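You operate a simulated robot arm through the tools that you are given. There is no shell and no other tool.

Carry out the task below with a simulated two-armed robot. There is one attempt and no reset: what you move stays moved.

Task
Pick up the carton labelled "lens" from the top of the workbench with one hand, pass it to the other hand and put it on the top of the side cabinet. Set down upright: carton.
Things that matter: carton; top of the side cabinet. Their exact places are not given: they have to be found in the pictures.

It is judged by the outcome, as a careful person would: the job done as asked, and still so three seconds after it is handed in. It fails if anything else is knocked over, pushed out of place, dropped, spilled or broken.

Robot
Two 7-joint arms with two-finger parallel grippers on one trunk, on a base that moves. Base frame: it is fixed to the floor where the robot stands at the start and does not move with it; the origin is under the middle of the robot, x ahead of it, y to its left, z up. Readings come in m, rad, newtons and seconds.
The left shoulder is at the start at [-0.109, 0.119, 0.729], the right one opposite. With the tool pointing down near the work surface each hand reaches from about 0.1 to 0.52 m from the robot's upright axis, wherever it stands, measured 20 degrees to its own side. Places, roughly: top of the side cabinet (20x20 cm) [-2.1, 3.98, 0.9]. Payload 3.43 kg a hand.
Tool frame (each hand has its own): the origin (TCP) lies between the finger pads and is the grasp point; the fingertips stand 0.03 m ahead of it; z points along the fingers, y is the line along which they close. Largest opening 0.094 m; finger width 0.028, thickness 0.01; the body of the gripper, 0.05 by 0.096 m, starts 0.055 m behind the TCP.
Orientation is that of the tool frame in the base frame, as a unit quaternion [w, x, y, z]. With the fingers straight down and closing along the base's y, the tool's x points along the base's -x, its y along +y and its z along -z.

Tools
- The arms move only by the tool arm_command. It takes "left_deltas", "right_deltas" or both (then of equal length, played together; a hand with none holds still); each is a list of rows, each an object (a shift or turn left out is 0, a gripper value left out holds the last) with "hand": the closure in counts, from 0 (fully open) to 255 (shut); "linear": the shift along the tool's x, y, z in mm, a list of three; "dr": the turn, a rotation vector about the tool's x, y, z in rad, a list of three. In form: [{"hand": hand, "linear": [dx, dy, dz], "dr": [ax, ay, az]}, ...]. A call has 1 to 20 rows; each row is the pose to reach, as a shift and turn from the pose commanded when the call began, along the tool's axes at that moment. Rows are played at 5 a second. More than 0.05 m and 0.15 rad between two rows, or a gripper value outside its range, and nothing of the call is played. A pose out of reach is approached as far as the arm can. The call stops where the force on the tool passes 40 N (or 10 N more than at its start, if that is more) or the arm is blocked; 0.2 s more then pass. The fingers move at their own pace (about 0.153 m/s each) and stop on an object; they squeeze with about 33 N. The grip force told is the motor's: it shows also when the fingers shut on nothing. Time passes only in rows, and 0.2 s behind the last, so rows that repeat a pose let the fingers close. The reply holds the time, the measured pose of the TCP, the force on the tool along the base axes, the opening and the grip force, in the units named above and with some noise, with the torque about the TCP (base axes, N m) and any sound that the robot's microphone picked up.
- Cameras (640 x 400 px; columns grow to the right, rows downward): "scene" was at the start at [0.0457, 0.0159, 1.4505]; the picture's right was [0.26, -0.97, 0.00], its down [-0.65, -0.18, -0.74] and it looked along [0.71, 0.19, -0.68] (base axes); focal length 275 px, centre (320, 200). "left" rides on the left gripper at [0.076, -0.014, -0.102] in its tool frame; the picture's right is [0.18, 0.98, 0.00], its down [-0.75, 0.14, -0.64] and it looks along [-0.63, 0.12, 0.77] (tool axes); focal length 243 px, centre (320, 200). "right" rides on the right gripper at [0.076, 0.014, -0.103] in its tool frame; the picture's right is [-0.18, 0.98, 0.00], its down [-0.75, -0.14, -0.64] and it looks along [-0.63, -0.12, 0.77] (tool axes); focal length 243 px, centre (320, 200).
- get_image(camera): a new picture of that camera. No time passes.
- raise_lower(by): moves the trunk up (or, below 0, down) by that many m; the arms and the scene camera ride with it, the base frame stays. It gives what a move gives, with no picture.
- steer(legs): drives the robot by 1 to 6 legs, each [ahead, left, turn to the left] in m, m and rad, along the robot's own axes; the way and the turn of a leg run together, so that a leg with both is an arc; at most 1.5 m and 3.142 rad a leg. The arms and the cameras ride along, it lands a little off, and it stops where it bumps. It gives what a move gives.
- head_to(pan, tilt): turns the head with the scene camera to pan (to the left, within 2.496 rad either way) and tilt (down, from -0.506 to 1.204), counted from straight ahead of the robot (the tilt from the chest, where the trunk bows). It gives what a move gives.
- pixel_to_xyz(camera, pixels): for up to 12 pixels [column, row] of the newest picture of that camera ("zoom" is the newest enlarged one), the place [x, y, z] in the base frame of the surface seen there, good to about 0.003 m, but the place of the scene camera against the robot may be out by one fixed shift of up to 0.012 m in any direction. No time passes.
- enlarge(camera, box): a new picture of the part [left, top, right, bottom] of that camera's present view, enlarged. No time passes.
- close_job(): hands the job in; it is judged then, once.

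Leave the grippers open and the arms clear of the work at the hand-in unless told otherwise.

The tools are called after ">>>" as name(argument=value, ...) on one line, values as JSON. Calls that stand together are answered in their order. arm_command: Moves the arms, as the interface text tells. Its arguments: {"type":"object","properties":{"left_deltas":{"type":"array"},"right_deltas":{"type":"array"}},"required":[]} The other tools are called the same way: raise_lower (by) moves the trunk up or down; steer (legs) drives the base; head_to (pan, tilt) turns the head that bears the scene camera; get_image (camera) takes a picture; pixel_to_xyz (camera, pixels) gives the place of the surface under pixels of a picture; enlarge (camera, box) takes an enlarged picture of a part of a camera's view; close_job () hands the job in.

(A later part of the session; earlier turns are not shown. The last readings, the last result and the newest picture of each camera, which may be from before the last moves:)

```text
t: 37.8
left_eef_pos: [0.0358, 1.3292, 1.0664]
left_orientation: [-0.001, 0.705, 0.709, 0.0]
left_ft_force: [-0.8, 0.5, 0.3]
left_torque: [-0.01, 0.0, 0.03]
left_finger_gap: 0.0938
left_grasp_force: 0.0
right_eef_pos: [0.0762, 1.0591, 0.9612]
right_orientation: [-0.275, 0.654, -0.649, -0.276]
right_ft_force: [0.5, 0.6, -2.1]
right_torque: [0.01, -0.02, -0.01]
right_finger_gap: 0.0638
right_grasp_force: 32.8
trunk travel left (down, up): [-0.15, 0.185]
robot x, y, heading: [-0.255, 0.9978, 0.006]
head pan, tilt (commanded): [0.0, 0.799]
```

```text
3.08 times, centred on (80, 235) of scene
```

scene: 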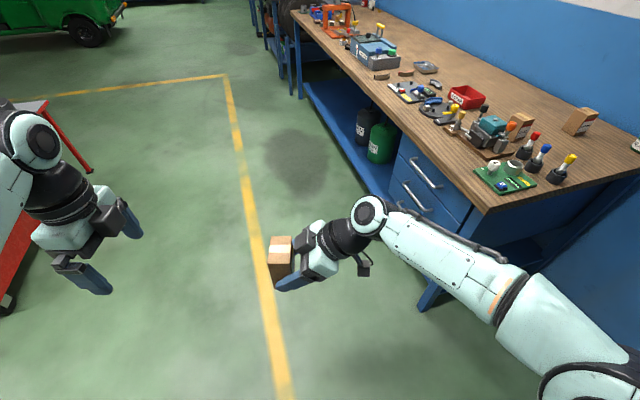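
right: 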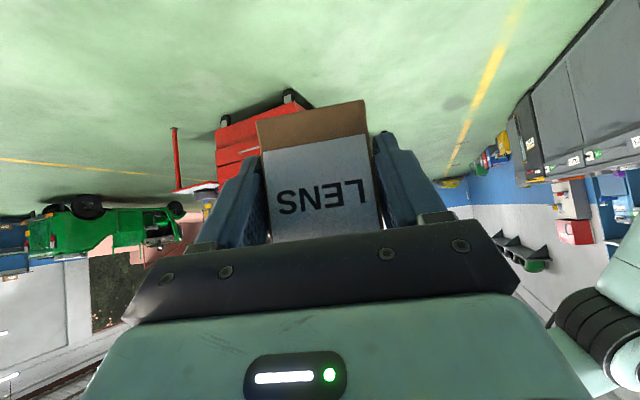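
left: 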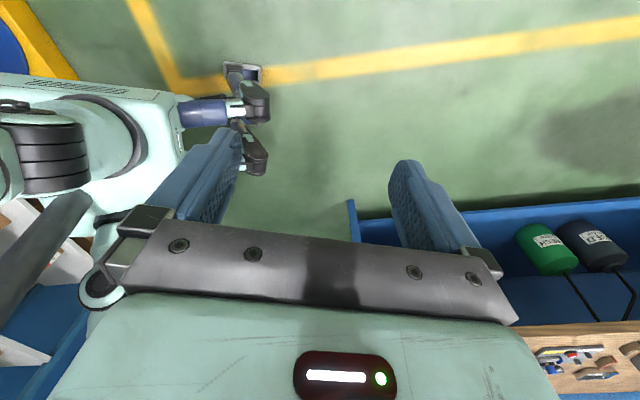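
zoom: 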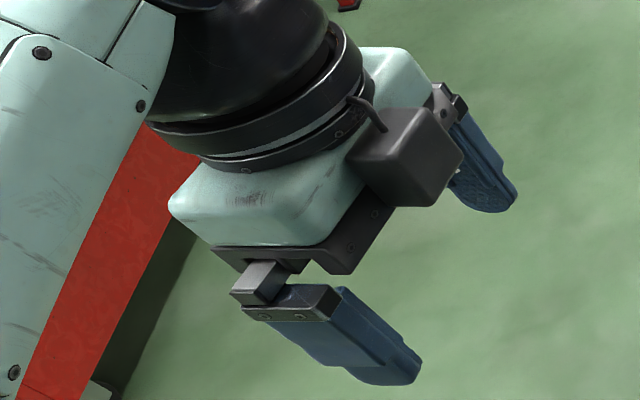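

Each hand carries a grey box on the side facing the other, so a purely vertical left grasp would be tight. I tilt the left hand 0.35 rad outward (leaning to its left), which gives about 30 mm clearance. I bring it to a pre-grasp about 8 cm back from the carton top.

>>> arm_command(left_deltas=[{"hand": 0, "linear": [-10, 5, -14], "dr": [0, -0.05, 0]}, {"linear": [-40, 12, -28], "dr": [0, -0.1, 0]}, {"linear": [-75, 20, -28], "dr": [0, -0.15, 0]}, {"linear": [-110, 27, -28], "dr": [0, -0.2, 0]}, {"linear": [-145, 33, -28], "dr": [0, -0.25, 0]}, {"linear": [-180, 40, -28], "dr": [0, -0.3, 0]}, {"linear": [-205, 40, -28], "dr": [0, -0.35, 0]}, {"linear": [-223, 40, -28], "dr": [0, -0.35, 0]}, {"linear": [-223, 40, -28], "dr": [0, -0.35, 0]}])

>>> get_image(camera="left")

>>> get_image(camera="scene")

>>> get_image(camera="right")

```text
t: 39.8
left_eef_pos: [0.0773, 1.1055, 1.0943]
left_orientation: [0.124, 0.693, 0.699, -0.123]
left_ft_force: [-1.1, -0.8, 0.8]
left_torque: [0.0, 0.0, -0.01]
left_finger_gap: 0.0937
left_grasp_force: 0.0
right_eef_pos: [0.0761, 1.0594, 0.9618]
right_orientation: [-0.274, 0.653, -0.649, -0.276]
right_ft_force: [0.0, -1.0, -2.1]
right_torque: [-0.01, 0.0, -0.01]
right_finger_gap: 0.0634
right_grasp_force: 33.3
trunk travel left (down, up): [-0.15, 0.185]
robot x, y, heading: [-0.2511, 0.997, 0.01]
head pan, tilt (commanded): [0.0, 0.799]
```

```text
taken
```

left: 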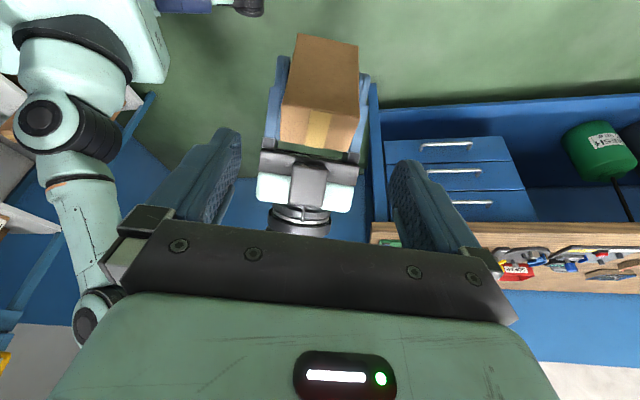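

```text
taken
```

scene: 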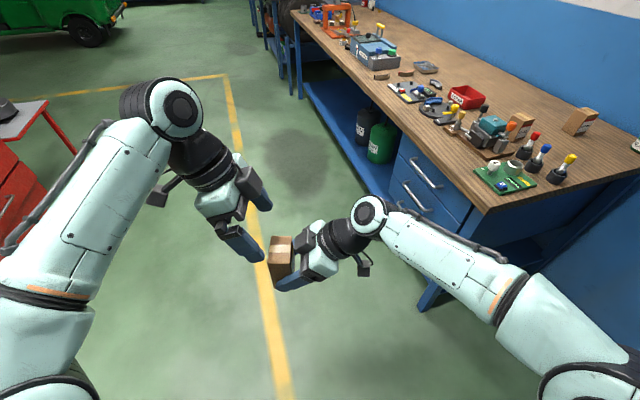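

```text
taken
```

right: 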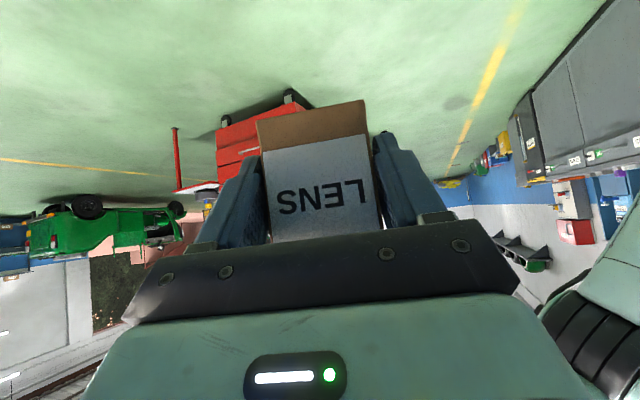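

The left camera sees the carton in the right hand at about (320,95), centred between the left fingers. I enlarge to measure its top.

>>> enlarge(camera="left", box=[240, 20, 400, 220])

```text
2.00 times, centred on (320, 120) of left
```

zoom: 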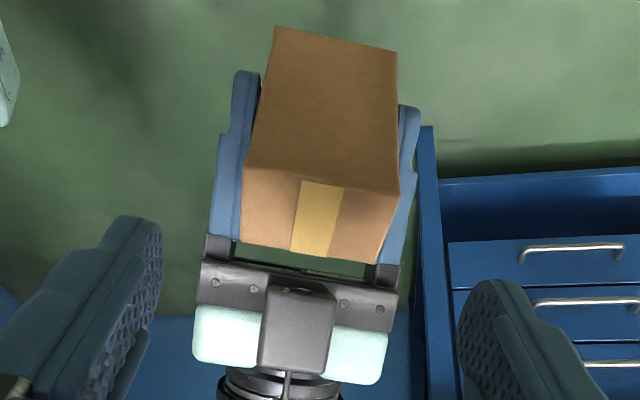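

>>> pixel_to_xyz(camera="zoom", pixels=[[250, 172], [395, 195], [246, 237], [383, 256], [320, 210], [281, 36], [391, 56], [320, 110], [295, 330], [240, 80], [405, 120], [300, 300]])

```text
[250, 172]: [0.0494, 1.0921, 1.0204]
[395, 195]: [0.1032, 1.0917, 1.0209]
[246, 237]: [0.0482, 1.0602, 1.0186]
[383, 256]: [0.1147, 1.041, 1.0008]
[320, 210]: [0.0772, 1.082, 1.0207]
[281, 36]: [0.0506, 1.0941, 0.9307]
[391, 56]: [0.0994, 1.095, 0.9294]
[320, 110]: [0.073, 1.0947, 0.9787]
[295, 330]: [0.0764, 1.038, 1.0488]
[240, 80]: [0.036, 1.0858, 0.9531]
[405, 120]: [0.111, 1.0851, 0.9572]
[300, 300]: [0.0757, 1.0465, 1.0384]
```

From the left camera, the carton centre is at x 0.0765, y 1.076, its top at z 1.0205, with the yaw matched. I move the left hand 79 mm along its fingers, with small corrections, leaving the fingers open around the carton top.

>>> arm_command(left_deltas=[{"hand": 0, "linear": [1, 0, 15]}, {"linear": [2, 0, 32]}, {"linear": [3, -1, 48]}, {"linear": [4, -1, 62]}, {"linear": [4, -1, 72]}, {"linear": [4, -1, 79]}, {"linear": [4, -1, 79]}])

>>> get_image(camera="left")

>>> enlarge(camera="scene", box=[200, 170, 360, 310])

>>> get_image(camera="right")

```text
t: 41.4
left_eef_pos: [0.0759, 1.0835, 1.0188]
left_orientation: [0.124, 0.694, 0.699, -0.123]
left_ft_force: [0.0, 0.2, 0.1]
left_torque: [0.0, -0.02, -0.01]
left_finger_gap: 0.0939
left_grasp_force: 0.0
right_eef_pos: [0.0751, 1.059, 0.961]
right_orientation: [-0.274, 0.654, -0.649, -0.276]
right_ft_force: [-0.3, 0.1, -1.9]
right_torque: [0.0, 0.03, -0.02]
right_finger_gap: 0.0636
right_grasp_force: 33.3
trunk travel left (down, up): [-0.15, 0.185]
robot x, y, heading: [-0.2546, 0.9983, 0.013]
head pan, tilt (commanded): [0.0, 0.799]
```

```text
taken
```

left: 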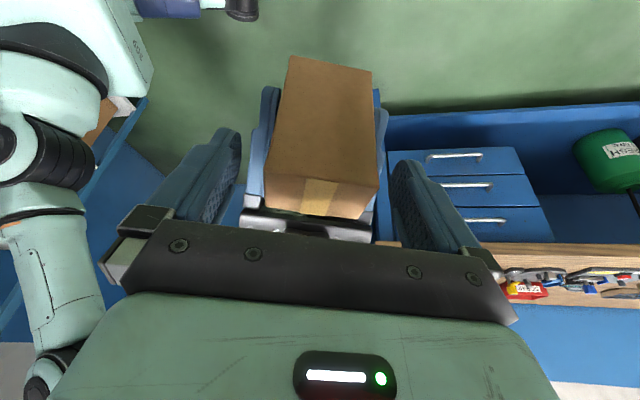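

```text
2.86 times, centred on (280, 240) of scene
```

zoom: 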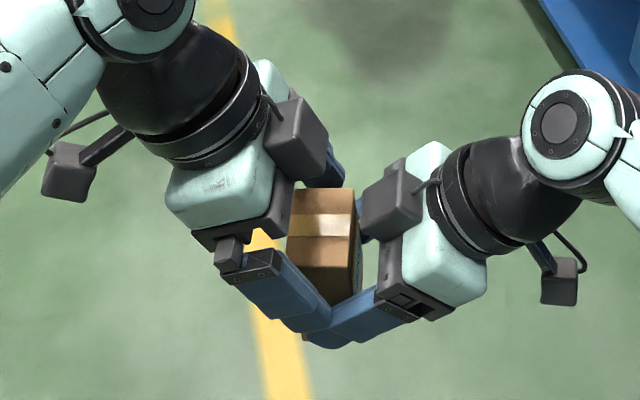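

```text
taken
```

right: 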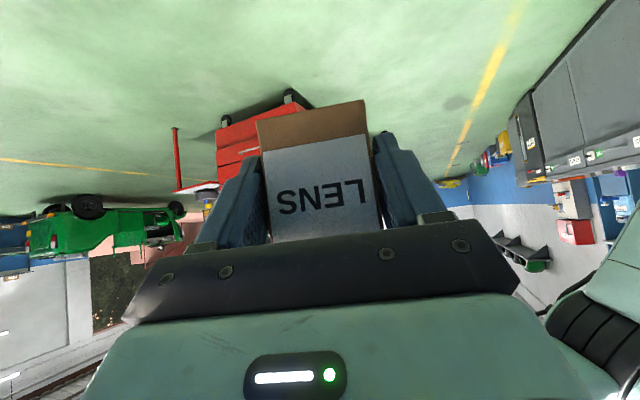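

Both hands surround the carton. I check in the scene zoom that the left fingertip (near (320,322)) stays above the right finger (near (330,338)) before closing.

>>> enlarge(camera="scene", box=[255, 235, 335, 305])

```text
5.71 times, centred on (295, 270) of scene
```

zoom: 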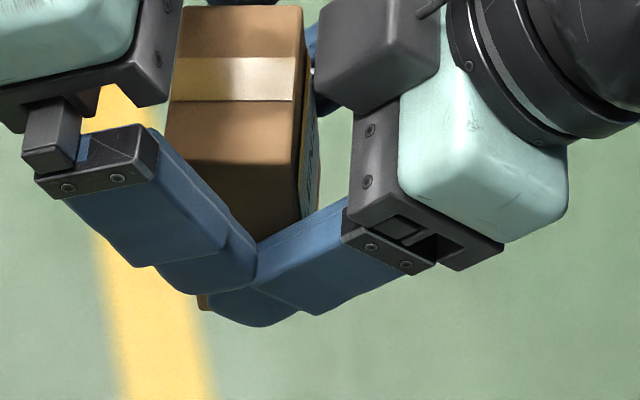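

>>> pixel_to_xyz(camera="zoom", pixels=[[240, 280], [248, 265], [230, 240], [160, 270], [200, 290], [270, 250], [250, 310], [300, 260], [265, 320], [250, 245], [180, 150], [160, 150]])

```text
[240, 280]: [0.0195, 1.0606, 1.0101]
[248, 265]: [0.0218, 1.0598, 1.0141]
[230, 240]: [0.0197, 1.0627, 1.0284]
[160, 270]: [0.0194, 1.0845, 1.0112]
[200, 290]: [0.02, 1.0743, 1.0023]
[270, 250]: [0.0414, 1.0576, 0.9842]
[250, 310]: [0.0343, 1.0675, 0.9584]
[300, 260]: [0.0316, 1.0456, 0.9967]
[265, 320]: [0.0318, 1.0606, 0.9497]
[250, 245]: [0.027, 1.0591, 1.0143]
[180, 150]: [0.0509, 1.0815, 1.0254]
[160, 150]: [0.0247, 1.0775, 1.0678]
```

After the known scene-camera shift, the left fingertip's lowest corner is about 18 mm above the right finger, so there is no clash. I close the left fingers on the carton top while the right hand keeps holding.

>>> arm_command(left_deltas=[{"hand": 70}, {"hand": 90}, {"hand": 255}, {"hand": 255}, {"hand": 255}, {"hand": 255}], right_deltas=[{"hand": 255}, {"hand": 255}, {"hand": 255}, {"hand": 255}, {"hand": 255}, {"hand": 255}])

>>> get_image(camera="left")

>>> enlarge(camera="scene", box=[255, 235, 335, 305])

```text
t: 42.8
left_eef_pos: [0.0759, 1.0833, 1.0194]
left_orientation: [0.124, 0.693, 0.7, -0.123]
left_ft_force: [0.2, -0.3, 0.4]
left_torque: [-0.04, -0.01, 0.05]
left_finger_gap: 0.0635
left_grasp_force: 33.1
right_eef_pos: [0.0749, 1.0581, 0.9622]
right_orientation: [-0.275, 0.653, -0.649, -0.277]
right_ft_force: [-0.6, -0.6, -0.7]
right_torque: [0.02, -0.02, -0.07]
right_finger_gap: 0.0635
right_grasp_force: 32.8
trunk travel left (down, up): [-0.15, 0.185]
robot x, y, heading: [-0.2487, 0.9972, 0.008]
head pan, tilt (commanded): [0.0, 0.799]
```

```text
taken
```

left: 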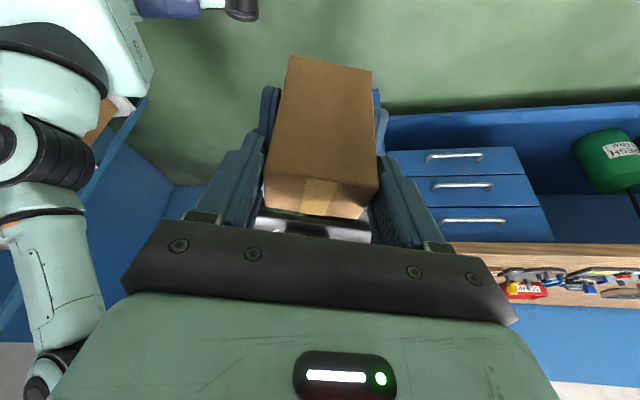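

```text
5.71 times, centred on (295, 270) of scene
```

zoom: 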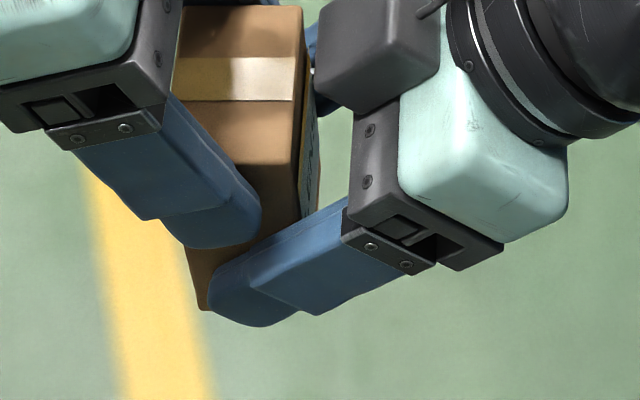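

Both hands now hold the carton: the left gap is 63.5 mm at 33 N. I open the right hand and check that the left holds the carton.

>>> arm_command(left_deltas=[{"hand": 255}, {"hand": 255}, {"hand": 255}, {"hand": 255}], right_deltas=[{"hand": 60}, {"hand": 20}, {"hand": 0}, {"hand": 0}])

>>> enlarge(camera="scene", box=[200, 170, 360, 310])

```text
t: 43.8
left_eef_pos: [0.0754, 1.0832, 1.0179]
left_orientation: [0.123, 0.694, 0.699, -0.122]
left_ft_force: [0.4, 0.2, 0.0]
left_torque: [0.0, -0.01, -0.01]
left_finger_gap: 0.0637
left_grasp_force: 33.0
right_eef_pos: [0.0762, 1.0594, 0.961]
right_orientation: [-0.274, 0.653, -0.65, -0.275]
right_ft_force: [-0.3, 1.0, 0.2]
right_torque: [0.04, 0.01, -0.02]
right_finger_gap: 0.0942
right_grasp_force: 0.0
trunk travel left (down, up): [-0.15, 0.185]
robot x, y, heading: [-0.254, 1.0014, 0.005]
head pan, tilt (commanded): [0.0, 0.799]
```

```text
2.86 times, centred on (280, 240) of scene
```

zoom: 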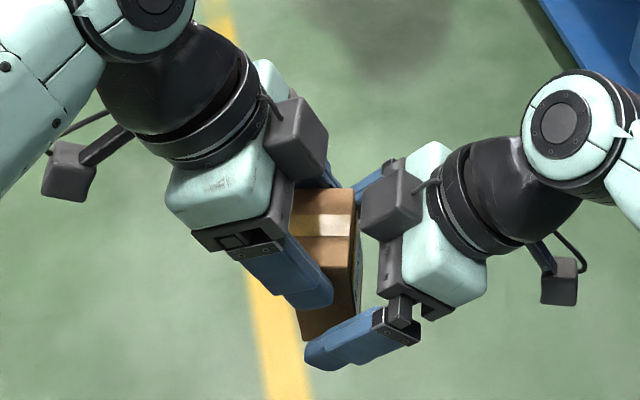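

The left hand alone holds the carton. I back the right hand out along its own approach line by 120 mm.

>>> arm_command(right_deltas=[{"hand": 0, "linear": [3, 0, -15]}, {"linear": [5, 0, -35]}, {"linear": [5, 0, -60]}, {"linear": [5, 0, -85]}, {"linear": [5, 0, -105]}, {"linear": [5, 0, -120]}, {"linear": [5, 0, -120]}])

>>> get_image(camera="scene")

>>> get_image(camera="left")

```text
t: 45.4
left_eef_pos: [0.0761, 1.0838, 1.02]
left_orientation: [0.124, 0.693, 0.699, -0.123]
left_ft_force: [0.5, 0.1, -0.2]
left_torque: [0.04, -0.01, 0.0]
left_finger_gap: 0.0636
left_grasp_force: 32.8
right_eef_pos: [0.0775, 0.9677, 1.042]
right_orientation: [-0.274, 0.653, -0.65, -0.276]
right_ft_force: [-0.5, 0.1, -0.1]
right_torque: [0.0, 0.02, 0.01]
right_finger_gap: 0.094
right_grasp_force: 0.1
trunk travel left (down, up): [-0.15, 0.185]
robot x, y, heading: [-0.2541, 0.9981, 0.012]
head pan, tilt (commanded): [0.0, 0.799]
```

```text
taken
```

scene: 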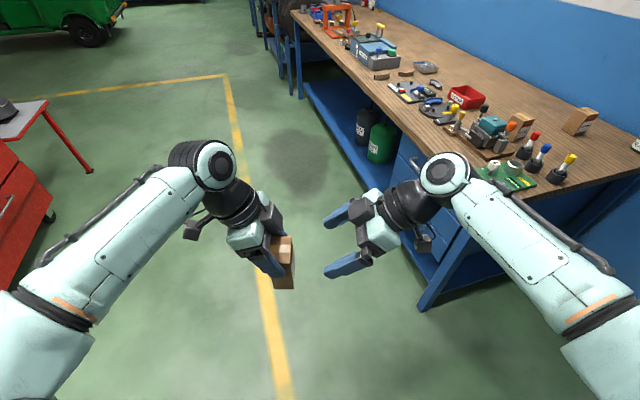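

```text
taken
```

left: 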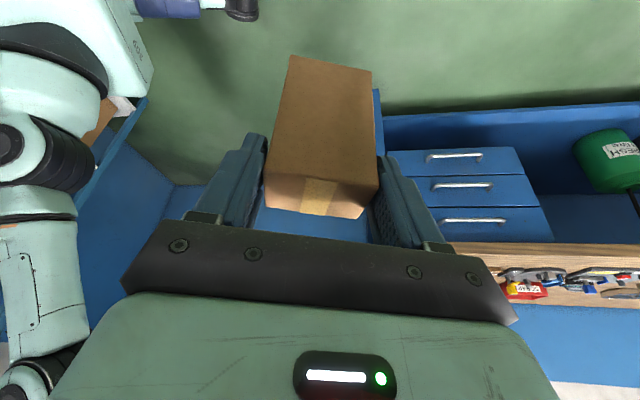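

The hand-over is done: the left hand holds the carton upright and the right hand is free. I tuck the right hand back (untilting it), then look towards the cabinet.

>>> arm_command(right_deltas=[{"hand": 0, "linear": [13, 14, -20.5], "dr": [0, 0.1, 0]}, {"linear": [26, 28, -41], "dr": [0, 0.2, 0]}, {"linear": [39, 41, -61.5], "dr": [0, 0.3, 0]}, {"linear": [52, 55, -82], "dr": [0, 0.4, 0]}, {"linear": [65, 69, -102.5], "dr": [0, 0.5, 0]}, {"linear": [78, 83, -123], "dr": [0, 0.6, 0]}, {"linear": [91, 96, -143.5], "dr": [0, 0.7, 0]}, {"linear": [104, 110, -164], "dr": [0, 0.8, 0]}, {"linear": [104, 110, -164], "dr": [0, 0.8, 0]}])

>>> head_to(pan=1.95, tilt=0.35)

>>> get_image(camera="scene")

>>> enlarge(camera="scene", box=[240, 110, 400, 210])

```text
t: 47.4
left_eef_pos: [0.0762, 1.0835, 1.0192]
left_orientation: [0.123, 0.694, 0.699, -0.123]
left_ft_force: [-0.7, -0.3, -0.3]
left_torque: [0.04, 0.0, 0.0]
left_finger_gap: 0.0637
left_grasp_force: 33.2
right_eef_pos: [-0.032, 0.7774, 1.0824]
right_orientation: [0.0, 0.709, -0.705, 0.001]
right_ft_force: [0.6, 0.0, -0.5]
right_torque: [-0.02, 0.03, 0.0]
right_finger_gap: 0.0939
right_grasp_force: 0.1
trunk travel left (down, up): [-0.15, 0.185]
robot x, y, heading: [-0.2548, 0.9975, 0.01]
head pan, tilt (commanded): [0.0, 0.799]
```

```text
t: 49.3
left_eef_pos: [0.0755, 1.0838, 1.0195]
left_orientation: [0.123, 0.693, 0.7, -0.123]
left_ft_force: [-0.4, -0.3, -0.4]
left_torque: [0.03, 0.0, 0.01]
left_finger_gap: 0.0637
left_grasp_force: 33.1
right_eef_pos: [-0.032, 0.7787, 1.0805]
right_orientation: [0.0, 0.709, -0.705, 0.0]
right_ft_force: [-0.1, -0.7, -0.1]
right_torque: [-0.02, 0.0, -0.02]
right_finger_gap: 0.0937
right_grasp_force: 0.1
trunk travel left (down, up): [-0.15, 0.185]
robot x, y, heading: [-0.2506, 1.0, 0.01]
head pan, tilt (commanded): [1.95, 0.351]
```

```text
taken
```

scene: 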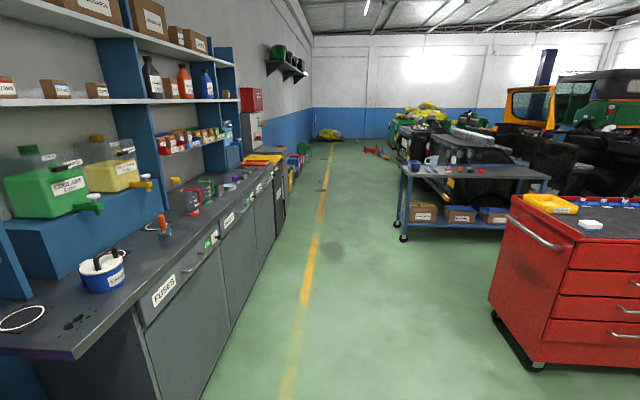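

```text
4.00 times, centred on (320, 160) of scene
```

zoom: 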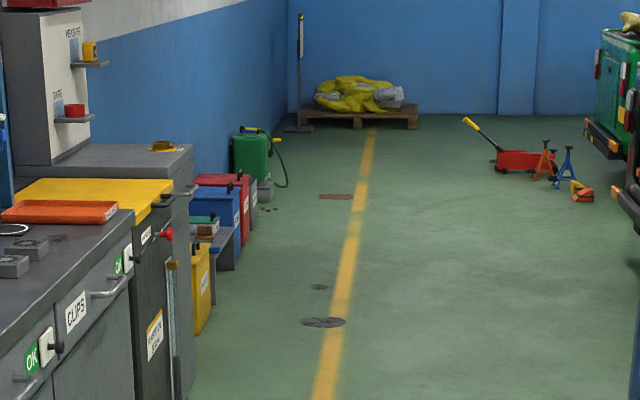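

I measure the cabinet corner (190,148), its top, the yellow tank, the bins (200,300), (250,200) and the floor from this zoom.

>>> pixel_to_xyz(camera="zoom", pixels=[[188, 150], [130, 155], [150, 172], [165, 148], [90, 140], [172, 183], [168, 236], [175, 390], [205, 300], [225, 240], [215, 385], [300, 390]])

>>> pixel_to_xyz(camera="scene", pixels=[[75, 355], [140, 310], [200, 250], [245, 200], [262, 178], [205, 395], [250, 280], [300, 330], [400, 235], [495, 310], [540, 360], [420, 300]])

```text
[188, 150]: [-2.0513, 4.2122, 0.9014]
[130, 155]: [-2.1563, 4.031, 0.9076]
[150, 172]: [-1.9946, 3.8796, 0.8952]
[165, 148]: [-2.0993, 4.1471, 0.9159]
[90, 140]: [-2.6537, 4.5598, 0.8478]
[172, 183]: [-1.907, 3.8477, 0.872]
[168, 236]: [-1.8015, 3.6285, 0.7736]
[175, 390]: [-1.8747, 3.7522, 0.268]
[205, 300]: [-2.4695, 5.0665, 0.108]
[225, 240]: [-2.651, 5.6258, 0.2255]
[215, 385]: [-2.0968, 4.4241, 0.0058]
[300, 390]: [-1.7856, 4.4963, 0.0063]
```

```text
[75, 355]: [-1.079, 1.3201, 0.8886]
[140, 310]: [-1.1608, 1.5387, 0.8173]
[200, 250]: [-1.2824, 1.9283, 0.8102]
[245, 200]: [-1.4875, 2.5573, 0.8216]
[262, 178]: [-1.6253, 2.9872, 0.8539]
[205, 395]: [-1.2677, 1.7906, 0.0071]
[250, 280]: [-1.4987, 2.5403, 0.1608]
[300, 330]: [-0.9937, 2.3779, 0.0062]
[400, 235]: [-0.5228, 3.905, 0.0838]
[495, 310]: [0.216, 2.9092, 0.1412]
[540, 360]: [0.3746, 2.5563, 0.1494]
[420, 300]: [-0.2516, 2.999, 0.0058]
```

The aisle is clear: the counter front line is about 0.65 m to the near side of the planned path and the trolley is beyond it. Before driving I turn the left hand with the carton about the vertical by +1.57 rad. It then leans back towards the robot, which suits the placing reach.

>>> arm_command(left_deltas=[{"hand": 255, "linear": [3.4, 0, -1.25], "dr": [-0.049, 0, -0.134]}, {"linear": [6.8, 0, -2.5], "dr": [-0.0979, 0, -0.268]}, {"linear": [10.2, 0, -3.75], "dr": [-0.1469, 0, -0.402]}, {"linear": [13.6, 0, -5], "dr": [-0.1958, 0, -0.536]}, {"linear": [17, 0, -6.3], "dr": [-0.2448, 0, -0.67]}, {"linear": [20.4, 0, -7.5], "dr": [-0.2937, 0, -0.804]}, {"linear": [23.8, 0, -8.8], "dr": [-0.3427, 0, -0.938]}, {"linear": [27.2, 0, -10], "dr": [-0.3916, 0, -1.072]}, {"linear": [30.6, 0, -11.3], "dr": [-0.4406, 0, -1.206]}, {"linear": [34, 0, -12.5], "dr": [-0.4895, 0, -1.34]}, {"linear": [37.5, 0, -13.8], "dr": [-0.5385, 0, -1.474]}, {"linear": [37.5, 0, -13.8], "dr": [-0.5385, 0, -1.474]}])

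>>> head_to(pan=0.1, tilt=0.75)

>>> get_image(camera="scene")

>>> get_image(camera="left")

```text
t: 51.9
left_eef_pos: [0.0757, 1.1234, 1.0184]
left_orientation: [0.174, -0.005, 0.985, 0.001]
left_ft_force: [0.3, 0.4, 0.0]
left_torque: [-0.02, -0.01, 0.0]
left_finger_gap: 0.0636
left_grasp_force: 33.3
right_eef_pos: [-0.0342, 0.7788, 1.0806]
right_orientation: [0.0, 0.709, -0.705, -0.001]
right_ft_force: [-0.1, 0.7, 0.3]
right_torque: [0.0, 0.01, 0.01]
right_finger_gap: 0.0941
right_grasp_force: 0.1
trunk travel left (down, up): [-0.15, 0.185]
robot x, y, heading: [-0.2523, 0.998, 0.009]
head pan, tilt (commanded): [1.95, 0.351]
```

```text
t: 53.7
left_eef_pos: [0.0757, 1.1239, 1.0195]
left_orientation: [0.175, -0.003, 0.985, 0.001]
left_ft_force: [0.0, -0.1, -0.6]
left_torque: [0.0, 0.02, -0.01]
left_finger_gap: 0.0635
left_grasp_force: 32.8
right_eef_pos: [-0.0327, 0.7796, 1.0816]
right_orientation: [0.0, 0.709, -0.705, 0.0]
right_ft_force: [0.0, -0.1, -0.8]
right_torque: [0.0, -0.01, 0.03]
right_finger_gap: 0.094
right_grasp_force: 0.0
trunk travel left (down, up): [-0.15, 0.185]
robot x, y, heading: [-0.2535, 1.0004, 0.01]
head pan, tilt (commanded): [0.099, 0.75]
```

```text
taken
```

scene: 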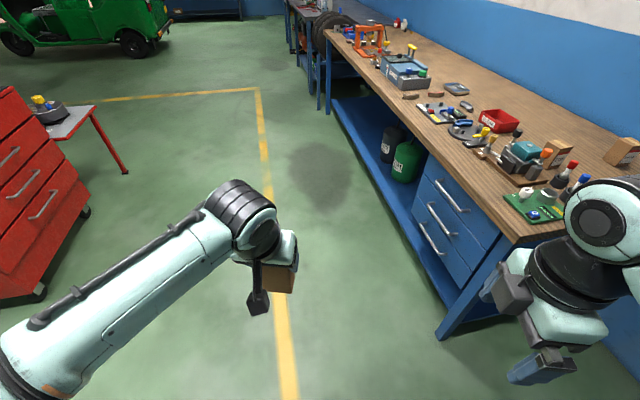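

```text
taken
```

left: 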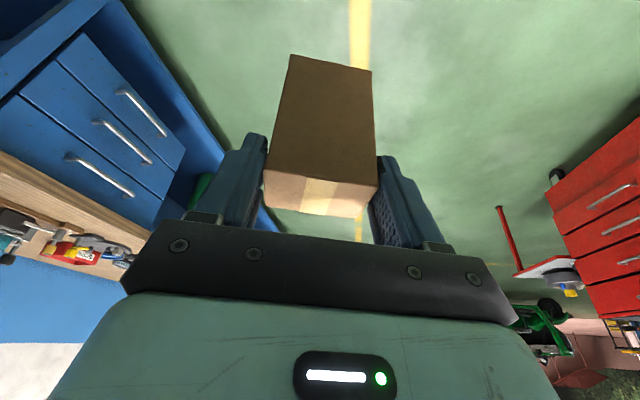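

The carton is held well with the label now facing away from the left camera. I raise the trunk 0.12 m so the carton clears the cabinet top, then drive along the aisle and turn right to face the counter side.

>>> raise_lower(by=0.12)

>>> steer(legs=[[-0.268, 0.964, 0], [-0.268, 0.964, 0]])

```text
t: 55.2
left_eef_pos: [0.0756, 1.1243, 1.1389]
left_orientation: [0.175, -0.002, 0.985, 0.0]
left_ft_force: [0.5, -0.6, -1.1]
left_torque: [-0.03, -0.01, 0.0]
left_finger_gap: 0.0638
left_grasp_force: 32.7
right_eef_pos: [-0.0317, 0.7769, 1.2013]
right_orientation: [0.0, 0.709, -0.705, 0.0]
right_ft_force: [0.2, 0.8, 0.1]
right_torque: [0.0, -0.01, 0.03]
right_finger_gap: 0.0942
right_grasp_force: 0.1
trunk travel left (down, up): [-0.27, 0.065]
robot x, y, heading: [-0.2519, 1.0035, 0.01]
head pan, tilt (commanded): [0.099, 0.75]
```

```text
t: 72.5
left_eef_pos: [-0.4612, 3.051, 1.1385]
left_orientation: [0.175, 0.003, 0.985, 0.0]
left_ft_force: [-0.5, 0.6, -0.3]
left_torque: [0.02, -0.01, 0.01]
left_finger_gap: 0.0638
left_grasp_force: 33.0
right_eef_pos: [-0.5737, 2.7064, 1.2017]
right_orientation: [0.001, -0.704, 0.71, 0.0]
right_ft_force: [0.7, -0.3, 0.3]
right_torque: [0.01, 0.02, 0.03]
right_finger_gap: 0.094
right_grasp_force: 0.1
trunk travel left (down, up): [-0.27, 0.065]
robot x, y, heading: [-0.7881, 2.9295, -0.007]
head pan, tilt (commanded): [0.099, 0.75]
```

The robot is at (-0.788, 2.93) with no bump. Now I turn right by 2.82 rad to face the cabinet side and look ahead.

>>> steer(legs=[[0, 0, -1.41], [0, 0, -1.41]])

>>> head_to(pan=-0.75, tilt=0.5)

>>> get_image(camera="scene")

```text
t: 79.8
left_eef_pos: [-1.0691, 2.7146, 1.1396]
left_orientation: [0.026, 0.974, 0.147, -0.172]
left_ft_force: [-0.2, 0.6, -1.3]
left_torque: [-0.01, -0.03, -0.03]
left_finger_gap: 0.0634
left_grasp_force: 32.9
right_eef_pos: [-1.0656, 3.0762, 1.2018]
right_orientation: [0.001, 0.594, 0.804, 0.001]
right_ft_force: [-0.4, -0.8, 1.2]
right_torque: [0.05, 0.0, -0.01]
right_finger_gap: 0.094
right_grasp_force: 0.1
trunk travel left (down, up): [-0.27, 0.065]
robot x, y, heading: [-0.7904, 2.9279, -2.844]
head pan, tilt (commanded): [0.099, 0.75]
```

```text
t: 81.0
left_eef_pos: [-1.0702, 2.715, 1.1383]
left_orientation: [0.026, 0.974, 0.147, -0.173]
left_ft_force: [0.2, 0.7, -1.4]
left_torque: [0.0, -0.04, 0.04]
left_finger_gap: 0.0635
left_grasp_force: 33.0
right_eef_pos: [-1.0648, 3.0773, 1.2011]
right_orientation: [0.0, 0.594, 0.805, 0.0]
right_ft_force: [-0.6, -0.5, 0.8]
right_torque: [-0.02, 0.05, -0.02]
right_finger_gap: 0.0942
right_grasp_force: 0.0
trunk travel left (down, up): [-0.27, 0.065]
robot x, y, heading: [-0.793, 2.9312, -2.843]
head pan, tilt (commanded): [-0.75, 0.499]
```

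```text
taken
```

scene: 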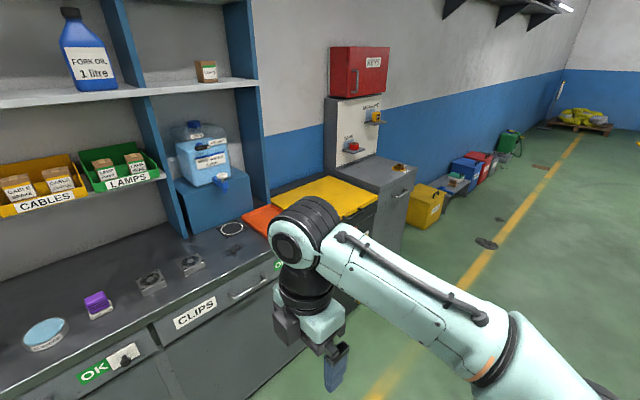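

The grey cabinet with the red KEYS box and the yellow bell piece is to the right, around (385,175). I drive sideways to the right in two legs (1.54 m total), moving 0.12 m ahead on the way.

>>> steer(legs=[[0.06, -0.77, 0], [0.06, -0.77, 0]])

>>> head_to(pan=0.1, tilt=0.65)

>>> get_image(camera="scene")

>>> get_image(camera="left")

```text
t: 94.8
left_eef_pos: [-1.6397, 4.1432, 1.139]
left_orientation: [0.026, 0.974, 0.148, -0.172]
left_ft_force: [-0.1, 0.2, -1.3]
left_torque: [0.0, 0.01, -0.03]
left_finger_gap: 0.0633
left_grasp_force: 33.1
right_eef_pos: [-1.6377, 4.5042, 1.2019]
right_orientation: [-0.001, 0.594, 0.804, 0.0]
right_ft_force: [-0.2, 0.0, -0.8]
right_torque: [-0.05, 0.0, 0.01]
right_finger_gap: 0.0938
right_grasp_force: 0.1
trunk travel left (down, up): [-0.27, 0.065]
robot x, y, heading: [-1.3611, 4.3557, -2.838]
head pan, tilt (commanded): [-0.75, 0.499]
```

```text
t: 96.0
left_eef_pos: [-1.6406, 4.1422, 1.1387]
left_orientation: [0.026, 0.973, 0.148, -0.173]
left_ft_force: [0.1, -0.7, -1.5]
left_torque: [-0.01, 0.02, 0.0]
left_finger_gap: 0.0632
left_grasp_force: 33.4
right_eef_pos: [-1.6375, 4.5038, 1.2023]
right_orientation: [0.001, 0.595, 0.804, -0.001]
right_ft_force: [-0.1, 0.3, 0.9]
right_torque: [-0.02, 0.0, 0.04]
right_finger_gap: 0.094
right_grasp_force: 0.0
trunk travel left (down, up): [-0.27, 0.065]
robot x, y, heading: [-1.3606, 4.3565, -2.842]
head pan, tilt (commanded): [0.099, 0.649]
```

```text
taken
```

scene: 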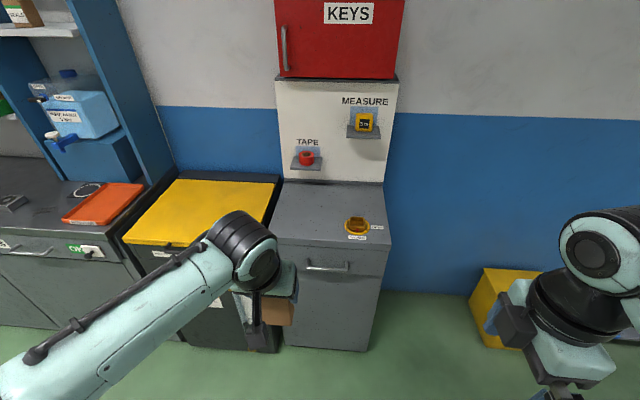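

```text
taken
```

left: 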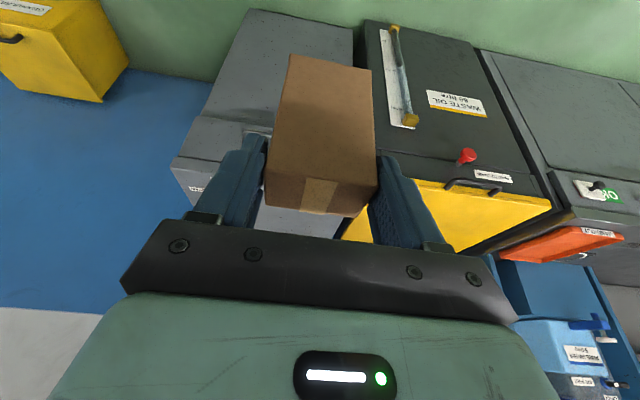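

The side cabinet's grey top is visible at about (325,212), with a yellow dish and small labels at (357,227) on its right front. I enlarge and measure the top.

>>> enlarge(camera="scene", box=[250, 160, 410, 260])

>>> pixel_to_xyz(camera="zoom", pixels=[[145, 95], [535, 105], [555, 330], [110, 310], [250, 200], [330, 200], [400, 270], [430, 240], [470, 290], [250, 280], [180, 150], [420, 320]])

```text
4.00 times, centred on (330, 210) of scene
```

zoom: 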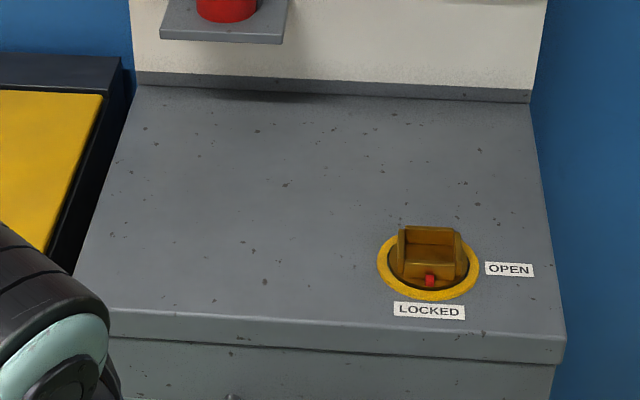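

```text
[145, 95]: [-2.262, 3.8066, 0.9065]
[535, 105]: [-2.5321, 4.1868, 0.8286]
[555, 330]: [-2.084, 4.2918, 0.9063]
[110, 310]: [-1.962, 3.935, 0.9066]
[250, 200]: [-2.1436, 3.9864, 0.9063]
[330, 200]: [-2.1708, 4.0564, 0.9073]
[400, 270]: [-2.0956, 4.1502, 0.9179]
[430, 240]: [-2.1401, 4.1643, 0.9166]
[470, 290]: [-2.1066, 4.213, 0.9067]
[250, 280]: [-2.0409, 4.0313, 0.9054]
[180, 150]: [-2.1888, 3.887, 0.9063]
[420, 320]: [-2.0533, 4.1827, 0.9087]
```

The cabinet top runs from the front-left corner (-1.962,3.935) to the front-right (-2.084,4.292) and back to (-2.262,3.807), with z near 0.90. A rotary LOCKED/OPEN switch near (-2.11,4.165) must stay untouched. I check the tape shelf and panel positions, then drive ahead 0.36 m with the carton about 14 cm above the top.

>>> pixel_to_xyz(camera="scene", pixels=[[306, 166], [295, 166], [307, 157], [364, 135], [300, 180], [330, 266], [345, 266], [265, 345], [330, 350]])

>>> steer(legs=[[0.36, 0, 0]])

>>> get_image(camera="scene")

>>> get_image(camera="left")

```text
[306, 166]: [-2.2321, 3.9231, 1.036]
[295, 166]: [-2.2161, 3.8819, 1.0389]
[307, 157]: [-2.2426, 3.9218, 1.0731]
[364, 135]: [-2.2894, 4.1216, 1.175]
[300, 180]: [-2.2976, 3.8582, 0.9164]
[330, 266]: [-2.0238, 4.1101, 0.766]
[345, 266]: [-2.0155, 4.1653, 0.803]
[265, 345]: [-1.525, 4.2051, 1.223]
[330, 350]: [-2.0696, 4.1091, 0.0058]
```

```text
t: 98.3
left_eef_pos: [-1.984, 4.0366, 1.1391]
left_orientation: [0.026, 0.973, 0.148, -0.173]
left_ft_force: [-0.1, -0.5, -0.8]
left_torque: [0.0, -0.05, 0.0]
left_finger_gap: 0.0634
left_grasp_force: 32.7
right_eef_pos: [-1.9806, 4.3983, 1.2025]
right_orientation: [0.0, 0.594, 0.804, 0.0]
right_ft_force: [1.2, 0.3, 0.1]
right_torque: [0.0, -0.05, 0.01]
right_finger_gap: 0.0939
right_grasp_force: 0.0
trunk travel left (down, up): [-0.27, 0.065]
robot x, y, heading: [-1.7037, 4.2523, -2.839]
head pan, tilt (commanded): [0.099, 0.649]
```

```text
taken
```

scene: 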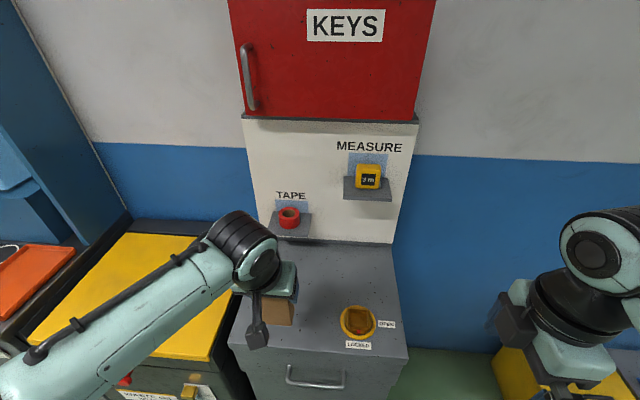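

```text
taken
```

left: 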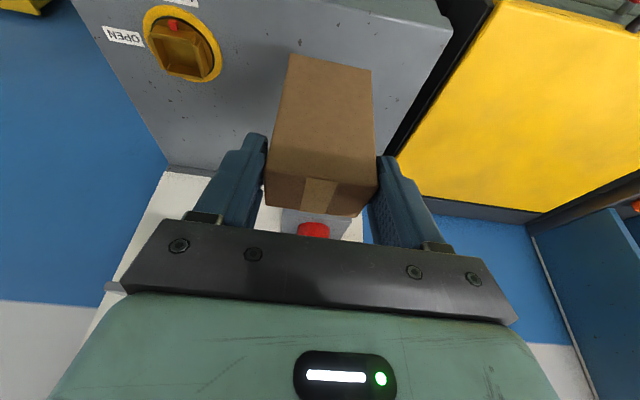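

The carton is over the cabinet's front edge, about 14 cm above the top. I move the left hand 110 mm further in, to bring the carton centre to about (-2.09, 3.985). That stays clear of the tape shelf (10 cm behind) and of the switch.

>>> arm_command(left_deltas=[{"hand": 255, "linear": [-20, 3.5, 7.5]}, {"linear": [-41, 7, 15]}, {"linear": [-62, 11, 22.5]}, {"linear": [-82, 14.5, 30]}, {"linear": [-102.6, 17.9, 37.6]}, {"linear": [-102.6, 17.9, 37.6]}])

>>> get_image(camera="left")

>>> head_to(pan=0.15, tilt=0.85)

>>> get_image(camera="scene")

```text
t: 99.7
left_eef_pos: [-2.0825, 3.9863, 1.1396]
left_orientation: [0.026, 0.974, 0.147, -0.173]
left_ft_force: [0.5, -0.1, -2.0]
left_torque: [-0.01, -0.02, 0.01]
left_finger_gap: 0.0634
left_grasp_force: 33.0
right_eef_pos: [-1.9788, 4.3976, 1.201]
right_orientation: [0.0, 0.594, 0.804, 0.001]
right_ft_force: [-0.1, 0.1, 0.1]
right_torque: [-0.03, 0.0, -0.02]
right_finger_gap: 0.0941
right_grasp_force: 0.1
trunk travel left (down, up): [-0.27, 0.065]
robot x, y, heading: [-1.7055, 4.249, -2.839]
head pan, tilt (commanded): [0.099, 0.649]
```

```text
taken
```

left: 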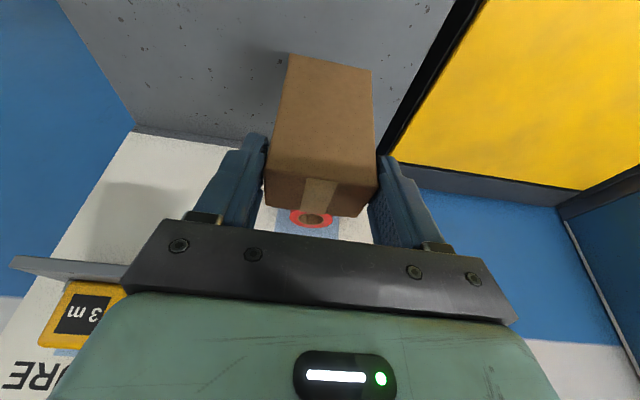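

```text
t: 100.5
left_eef_pos: [-2.0821, 3.9871, 1.1382]
left_orientation: [0.026, 0.974, 0.147, -0.173]
left_ft_force: [0.1, 0.1, -1.2]
left_torque: [0.0, -0.02, 0.0]
left_finger_gap: 0.0637
left_grasp_force: 33.1
right_eef_pos: [-1.981, 4.3981, 1.2008]
right_orientation: [0.0, 0.594, 0.804, 0.0]
right_ft_force: [0.8, -0.8, 0.4]
right_torque: [0.01, -0.03, 0.01]
right_finger_gap: 0.0939
right_grasp_force: 0.1
trunk travel left (down, up): [-0.27, 0.065]
robot x, y, heading: [-1.7057, 4.2518, -2.84]
head pan, tilt (commanded): [0.15, 0.85]
```

```text
taken
```

scene: 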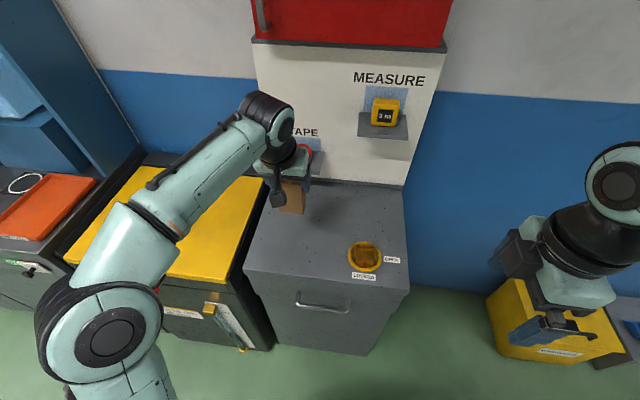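

I measure the carton's near face bottom edge (292,60), (368,74) and the cabinet top from the left camera.

>>> pixel_to_xyz(camera="left", pixels=[[294, 62], [366, 76], [272, 176], [374, 184], [320, 120], [240, 60], [400, 40], [200, 100], [320, 195], [386, 120], [340, 30], [270, 200]])

```text
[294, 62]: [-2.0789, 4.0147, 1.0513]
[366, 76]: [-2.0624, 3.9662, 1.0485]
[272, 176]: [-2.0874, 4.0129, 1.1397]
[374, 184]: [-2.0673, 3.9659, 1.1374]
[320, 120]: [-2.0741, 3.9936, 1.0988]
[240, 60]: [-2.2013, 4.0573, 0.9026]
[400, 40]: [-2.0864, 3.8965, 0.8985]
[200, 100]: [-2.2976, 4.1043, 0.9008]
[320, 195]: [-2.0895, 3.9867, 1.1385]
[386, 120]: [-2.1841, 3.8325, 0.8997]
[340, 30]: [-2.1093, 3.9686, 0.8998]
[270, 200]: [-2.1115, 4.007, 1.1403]
```

The cabinet top is at z 0.900. The near face seems to lean a little (top forward by about 6 mm), so I enlarge and sample more points to judge the carton's tilt.

>>> enlarge(camera="left", box=[240, 30, 400, 230])

>>> pixel_to_xyz(camera="zoom", pixels=[[280, 60], [335, 70], [395, 85], [270, 130], [330, 140], [395, 150], [262, 200], [330, 210], [395, 220], [260, 270], [330, 285], [400, 295]])

```text
2.00 times, centred on (320, 130) of left
```

zoom: 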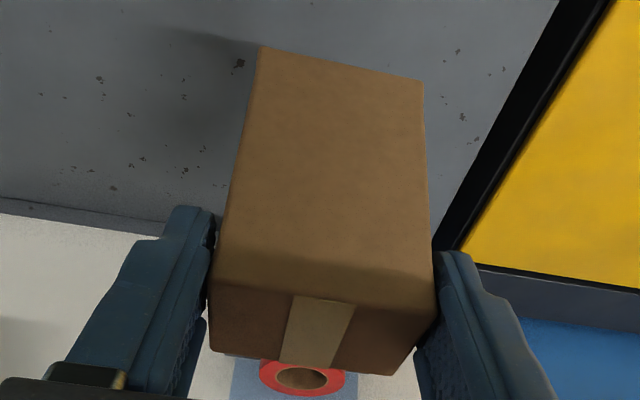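

```text
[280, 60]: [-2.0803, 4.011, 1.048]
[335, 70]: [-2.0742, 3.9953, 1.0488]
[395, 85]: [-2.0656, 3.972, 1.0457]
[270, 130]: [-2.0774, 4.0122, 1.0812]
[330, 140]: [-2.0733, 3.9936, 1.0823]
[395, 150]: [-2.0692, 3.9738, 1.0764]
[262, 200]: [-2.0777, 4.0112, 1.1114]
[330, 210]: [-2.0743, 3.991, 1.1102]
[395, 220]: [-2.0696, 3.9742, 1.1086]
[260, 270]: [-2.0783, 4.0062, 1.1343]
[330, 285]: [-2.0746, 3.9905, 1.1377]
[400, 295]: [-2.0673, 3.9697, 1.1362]
```

The face leans only about 0.015 rad, so the carton is upright, with its base at about z 1.042, some 142 mm above the top. I lower the trunk by 0.12 m, leaving about 22 mm.

>>> raise_lower(by=-0.12)

>>> get_image(camera="left")

>>> get_image(camera="scene")

```text
t: 102.0
left_eef_pos: [-2.0828, 3.9867, 1.019]
left_orientation: [0.025, 0.974, 0.147, -0.172]
left_ft_force: [0.0, 0.6, -0.3]
left_torque: [-0.01, -0.01, 0.03]
left_finger_gap: 0.0636
left_grasp_force: 33.2
right_eef_pos: [-1.9809, 4.3983, 1.0808]
right_orientation: [0.0, 0.595, 0.804, 0.0]
right_ft_force: [0.3, 0.1, -1.1]
right_torque: [0.02, -0.05, 0.0]
right_finger_gap: 0.094
right_grasp_force: 0.0
trunk travel left (down, up): [-0.15, 0.185]
robot x, y, heading: [-1.7107, 4.2512, -2.835]
head pan, tilt (commanded): [0.15, 0.85]
```

```text
taken
```

left: 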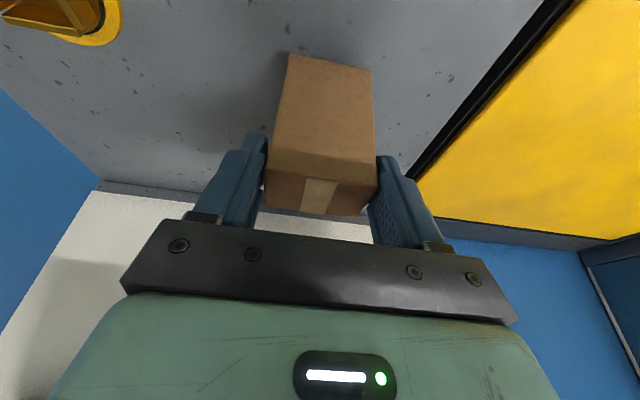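

```text
taken
```

scene: 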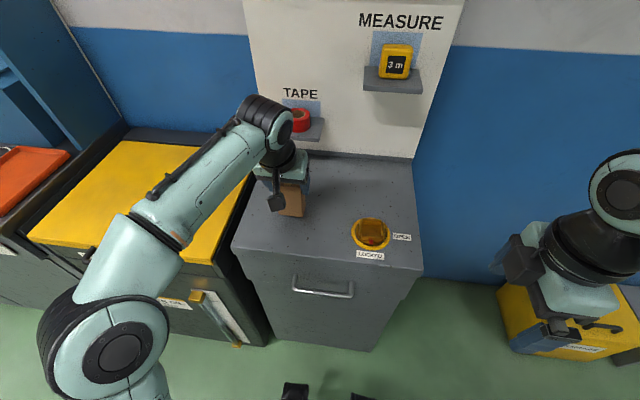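

The carton is about 2 cm above the top and well placed. I check the bottom edge height once more before the final lowering.

>>> pixel_to_xyz(camera="left", pixels=[[292, 57], [330, 64], [368, 72], [292, 60], [366, 75], [320, 45], [300, 40], [400, 90], [250, 80]])

```text
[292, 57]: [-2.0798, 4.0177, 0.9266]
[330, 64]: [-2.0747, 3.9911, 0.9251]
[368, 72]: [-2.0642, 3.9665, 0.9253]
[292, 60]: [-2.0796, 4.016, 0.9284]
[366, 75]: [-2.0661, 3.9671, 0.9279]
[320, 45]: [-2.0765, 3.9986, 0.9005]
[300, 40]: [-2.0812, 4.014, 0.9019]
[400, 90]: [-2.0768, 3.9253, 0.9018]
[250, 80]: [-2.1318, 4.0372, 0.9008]
```

The bottom edge is at about z 0.924, so 22-24 mm remain. I lower 18 mm straight down in small rows.

>>> arm_command(left_deltas=[{"hand": 255, "linear": [2.1, 0, 5.6]}, {"linear": [4.1, 0, 11.2]}, {"linear": [5.5, 0, 15]}, {"linear": [6.2, 0, 16.9]}, {"linear": [6.2, 0, 16.9]}])

>>> get_image(camera="left")

>>> pixel_to_xyz(camera="left", pixels=[[292, 57], [330, 64], [368, 72], [292, 60], [366, 75], [320, 45], [300, 40], [400, 90], [250, 80]])

```text
t: 103.2
left_eef_pos: [-2.0828, 3.987, 1.0014]
left_orientation: [0.026, 0.973, 0.148, -0.173]
left_ft_force: [-0.3, -1.8, -1.0]
left_torque: [-0.03, -0.02, -0.02]
left_finger_gap: 0.0633
left_grasp_force: 33.1
right_eef_pos: [-1.9806, 4.399, 1.081]
right_orientation: [0.0, 0.595, 0.804, 0.001]
right_ft_force: [-0.2, 0.0, -0.7]
right_torque: [-0.02, 0.0, -0.04]
right_finger_gap: 0.0942
right_grasp_force: 0.1
trunk travel left (down, up): [-0.15, 0.185]
robot x, y, heading: [-1.7036, 4.2504, -2.84]
head pan, tilt (commanded): [0.15, 0.85]
```

```text
taken
```

left: 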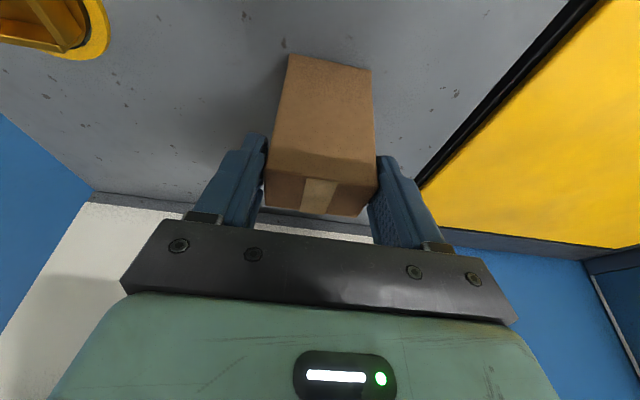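

```text
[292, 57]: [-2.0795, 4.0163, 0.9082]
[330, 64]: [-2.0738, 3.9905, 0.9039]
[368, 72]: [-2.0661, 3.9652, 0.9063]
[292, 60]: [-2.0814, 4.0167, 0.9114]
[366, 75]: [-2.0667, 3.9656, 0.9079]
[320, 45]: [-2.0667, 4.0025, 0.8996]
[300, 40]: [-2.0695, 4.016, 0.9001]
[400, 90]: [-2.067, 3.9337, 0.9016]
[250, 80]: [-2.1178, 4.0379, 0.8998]
```

About 3-6 mm remain and no contact force shows. I lower 3 mm more and read the force.

>>> arm_command(left_deltas=[{"hand": 255, "linear": [0.35, 0, 0.94]}, {"linear": [0.7, 0, 1.9]}, {"linear": [1.03, 0, 2.8]}, {"linear": [1.03, 0, 2.8]}])

```text
t: 104.2
left_eef_pos: [-2.0833, 3.9866, 0.9992]
left_orientation: [0.026, 0.973, 0.146, -0.175]
left_ft_force: [-0.1, -1.7, 12.0]
left_torque: [-0.08, 0.44, 0.05]
left_finger_gap: 0.0635
left_grasp_force: 33.2
right_eef_pos: [-1.9802, 4.3989, 1.0817]
right_orientation: [0.0, 0.594, 0.805, 0.0]
right_ft_force: [-0.4, 0.2, -0.2]
right_torque: [0.04, 0.01, 0.03]
right_finger_gap: 0.0942
right_grasp_force: 0.0
trunk travel left (down, up): [-0.15, 0.185]
robot x, y, heading: [-1.7065, 4.2493, -2.834]
head pan, tilt (commanded): [0.15, 0.85]
```

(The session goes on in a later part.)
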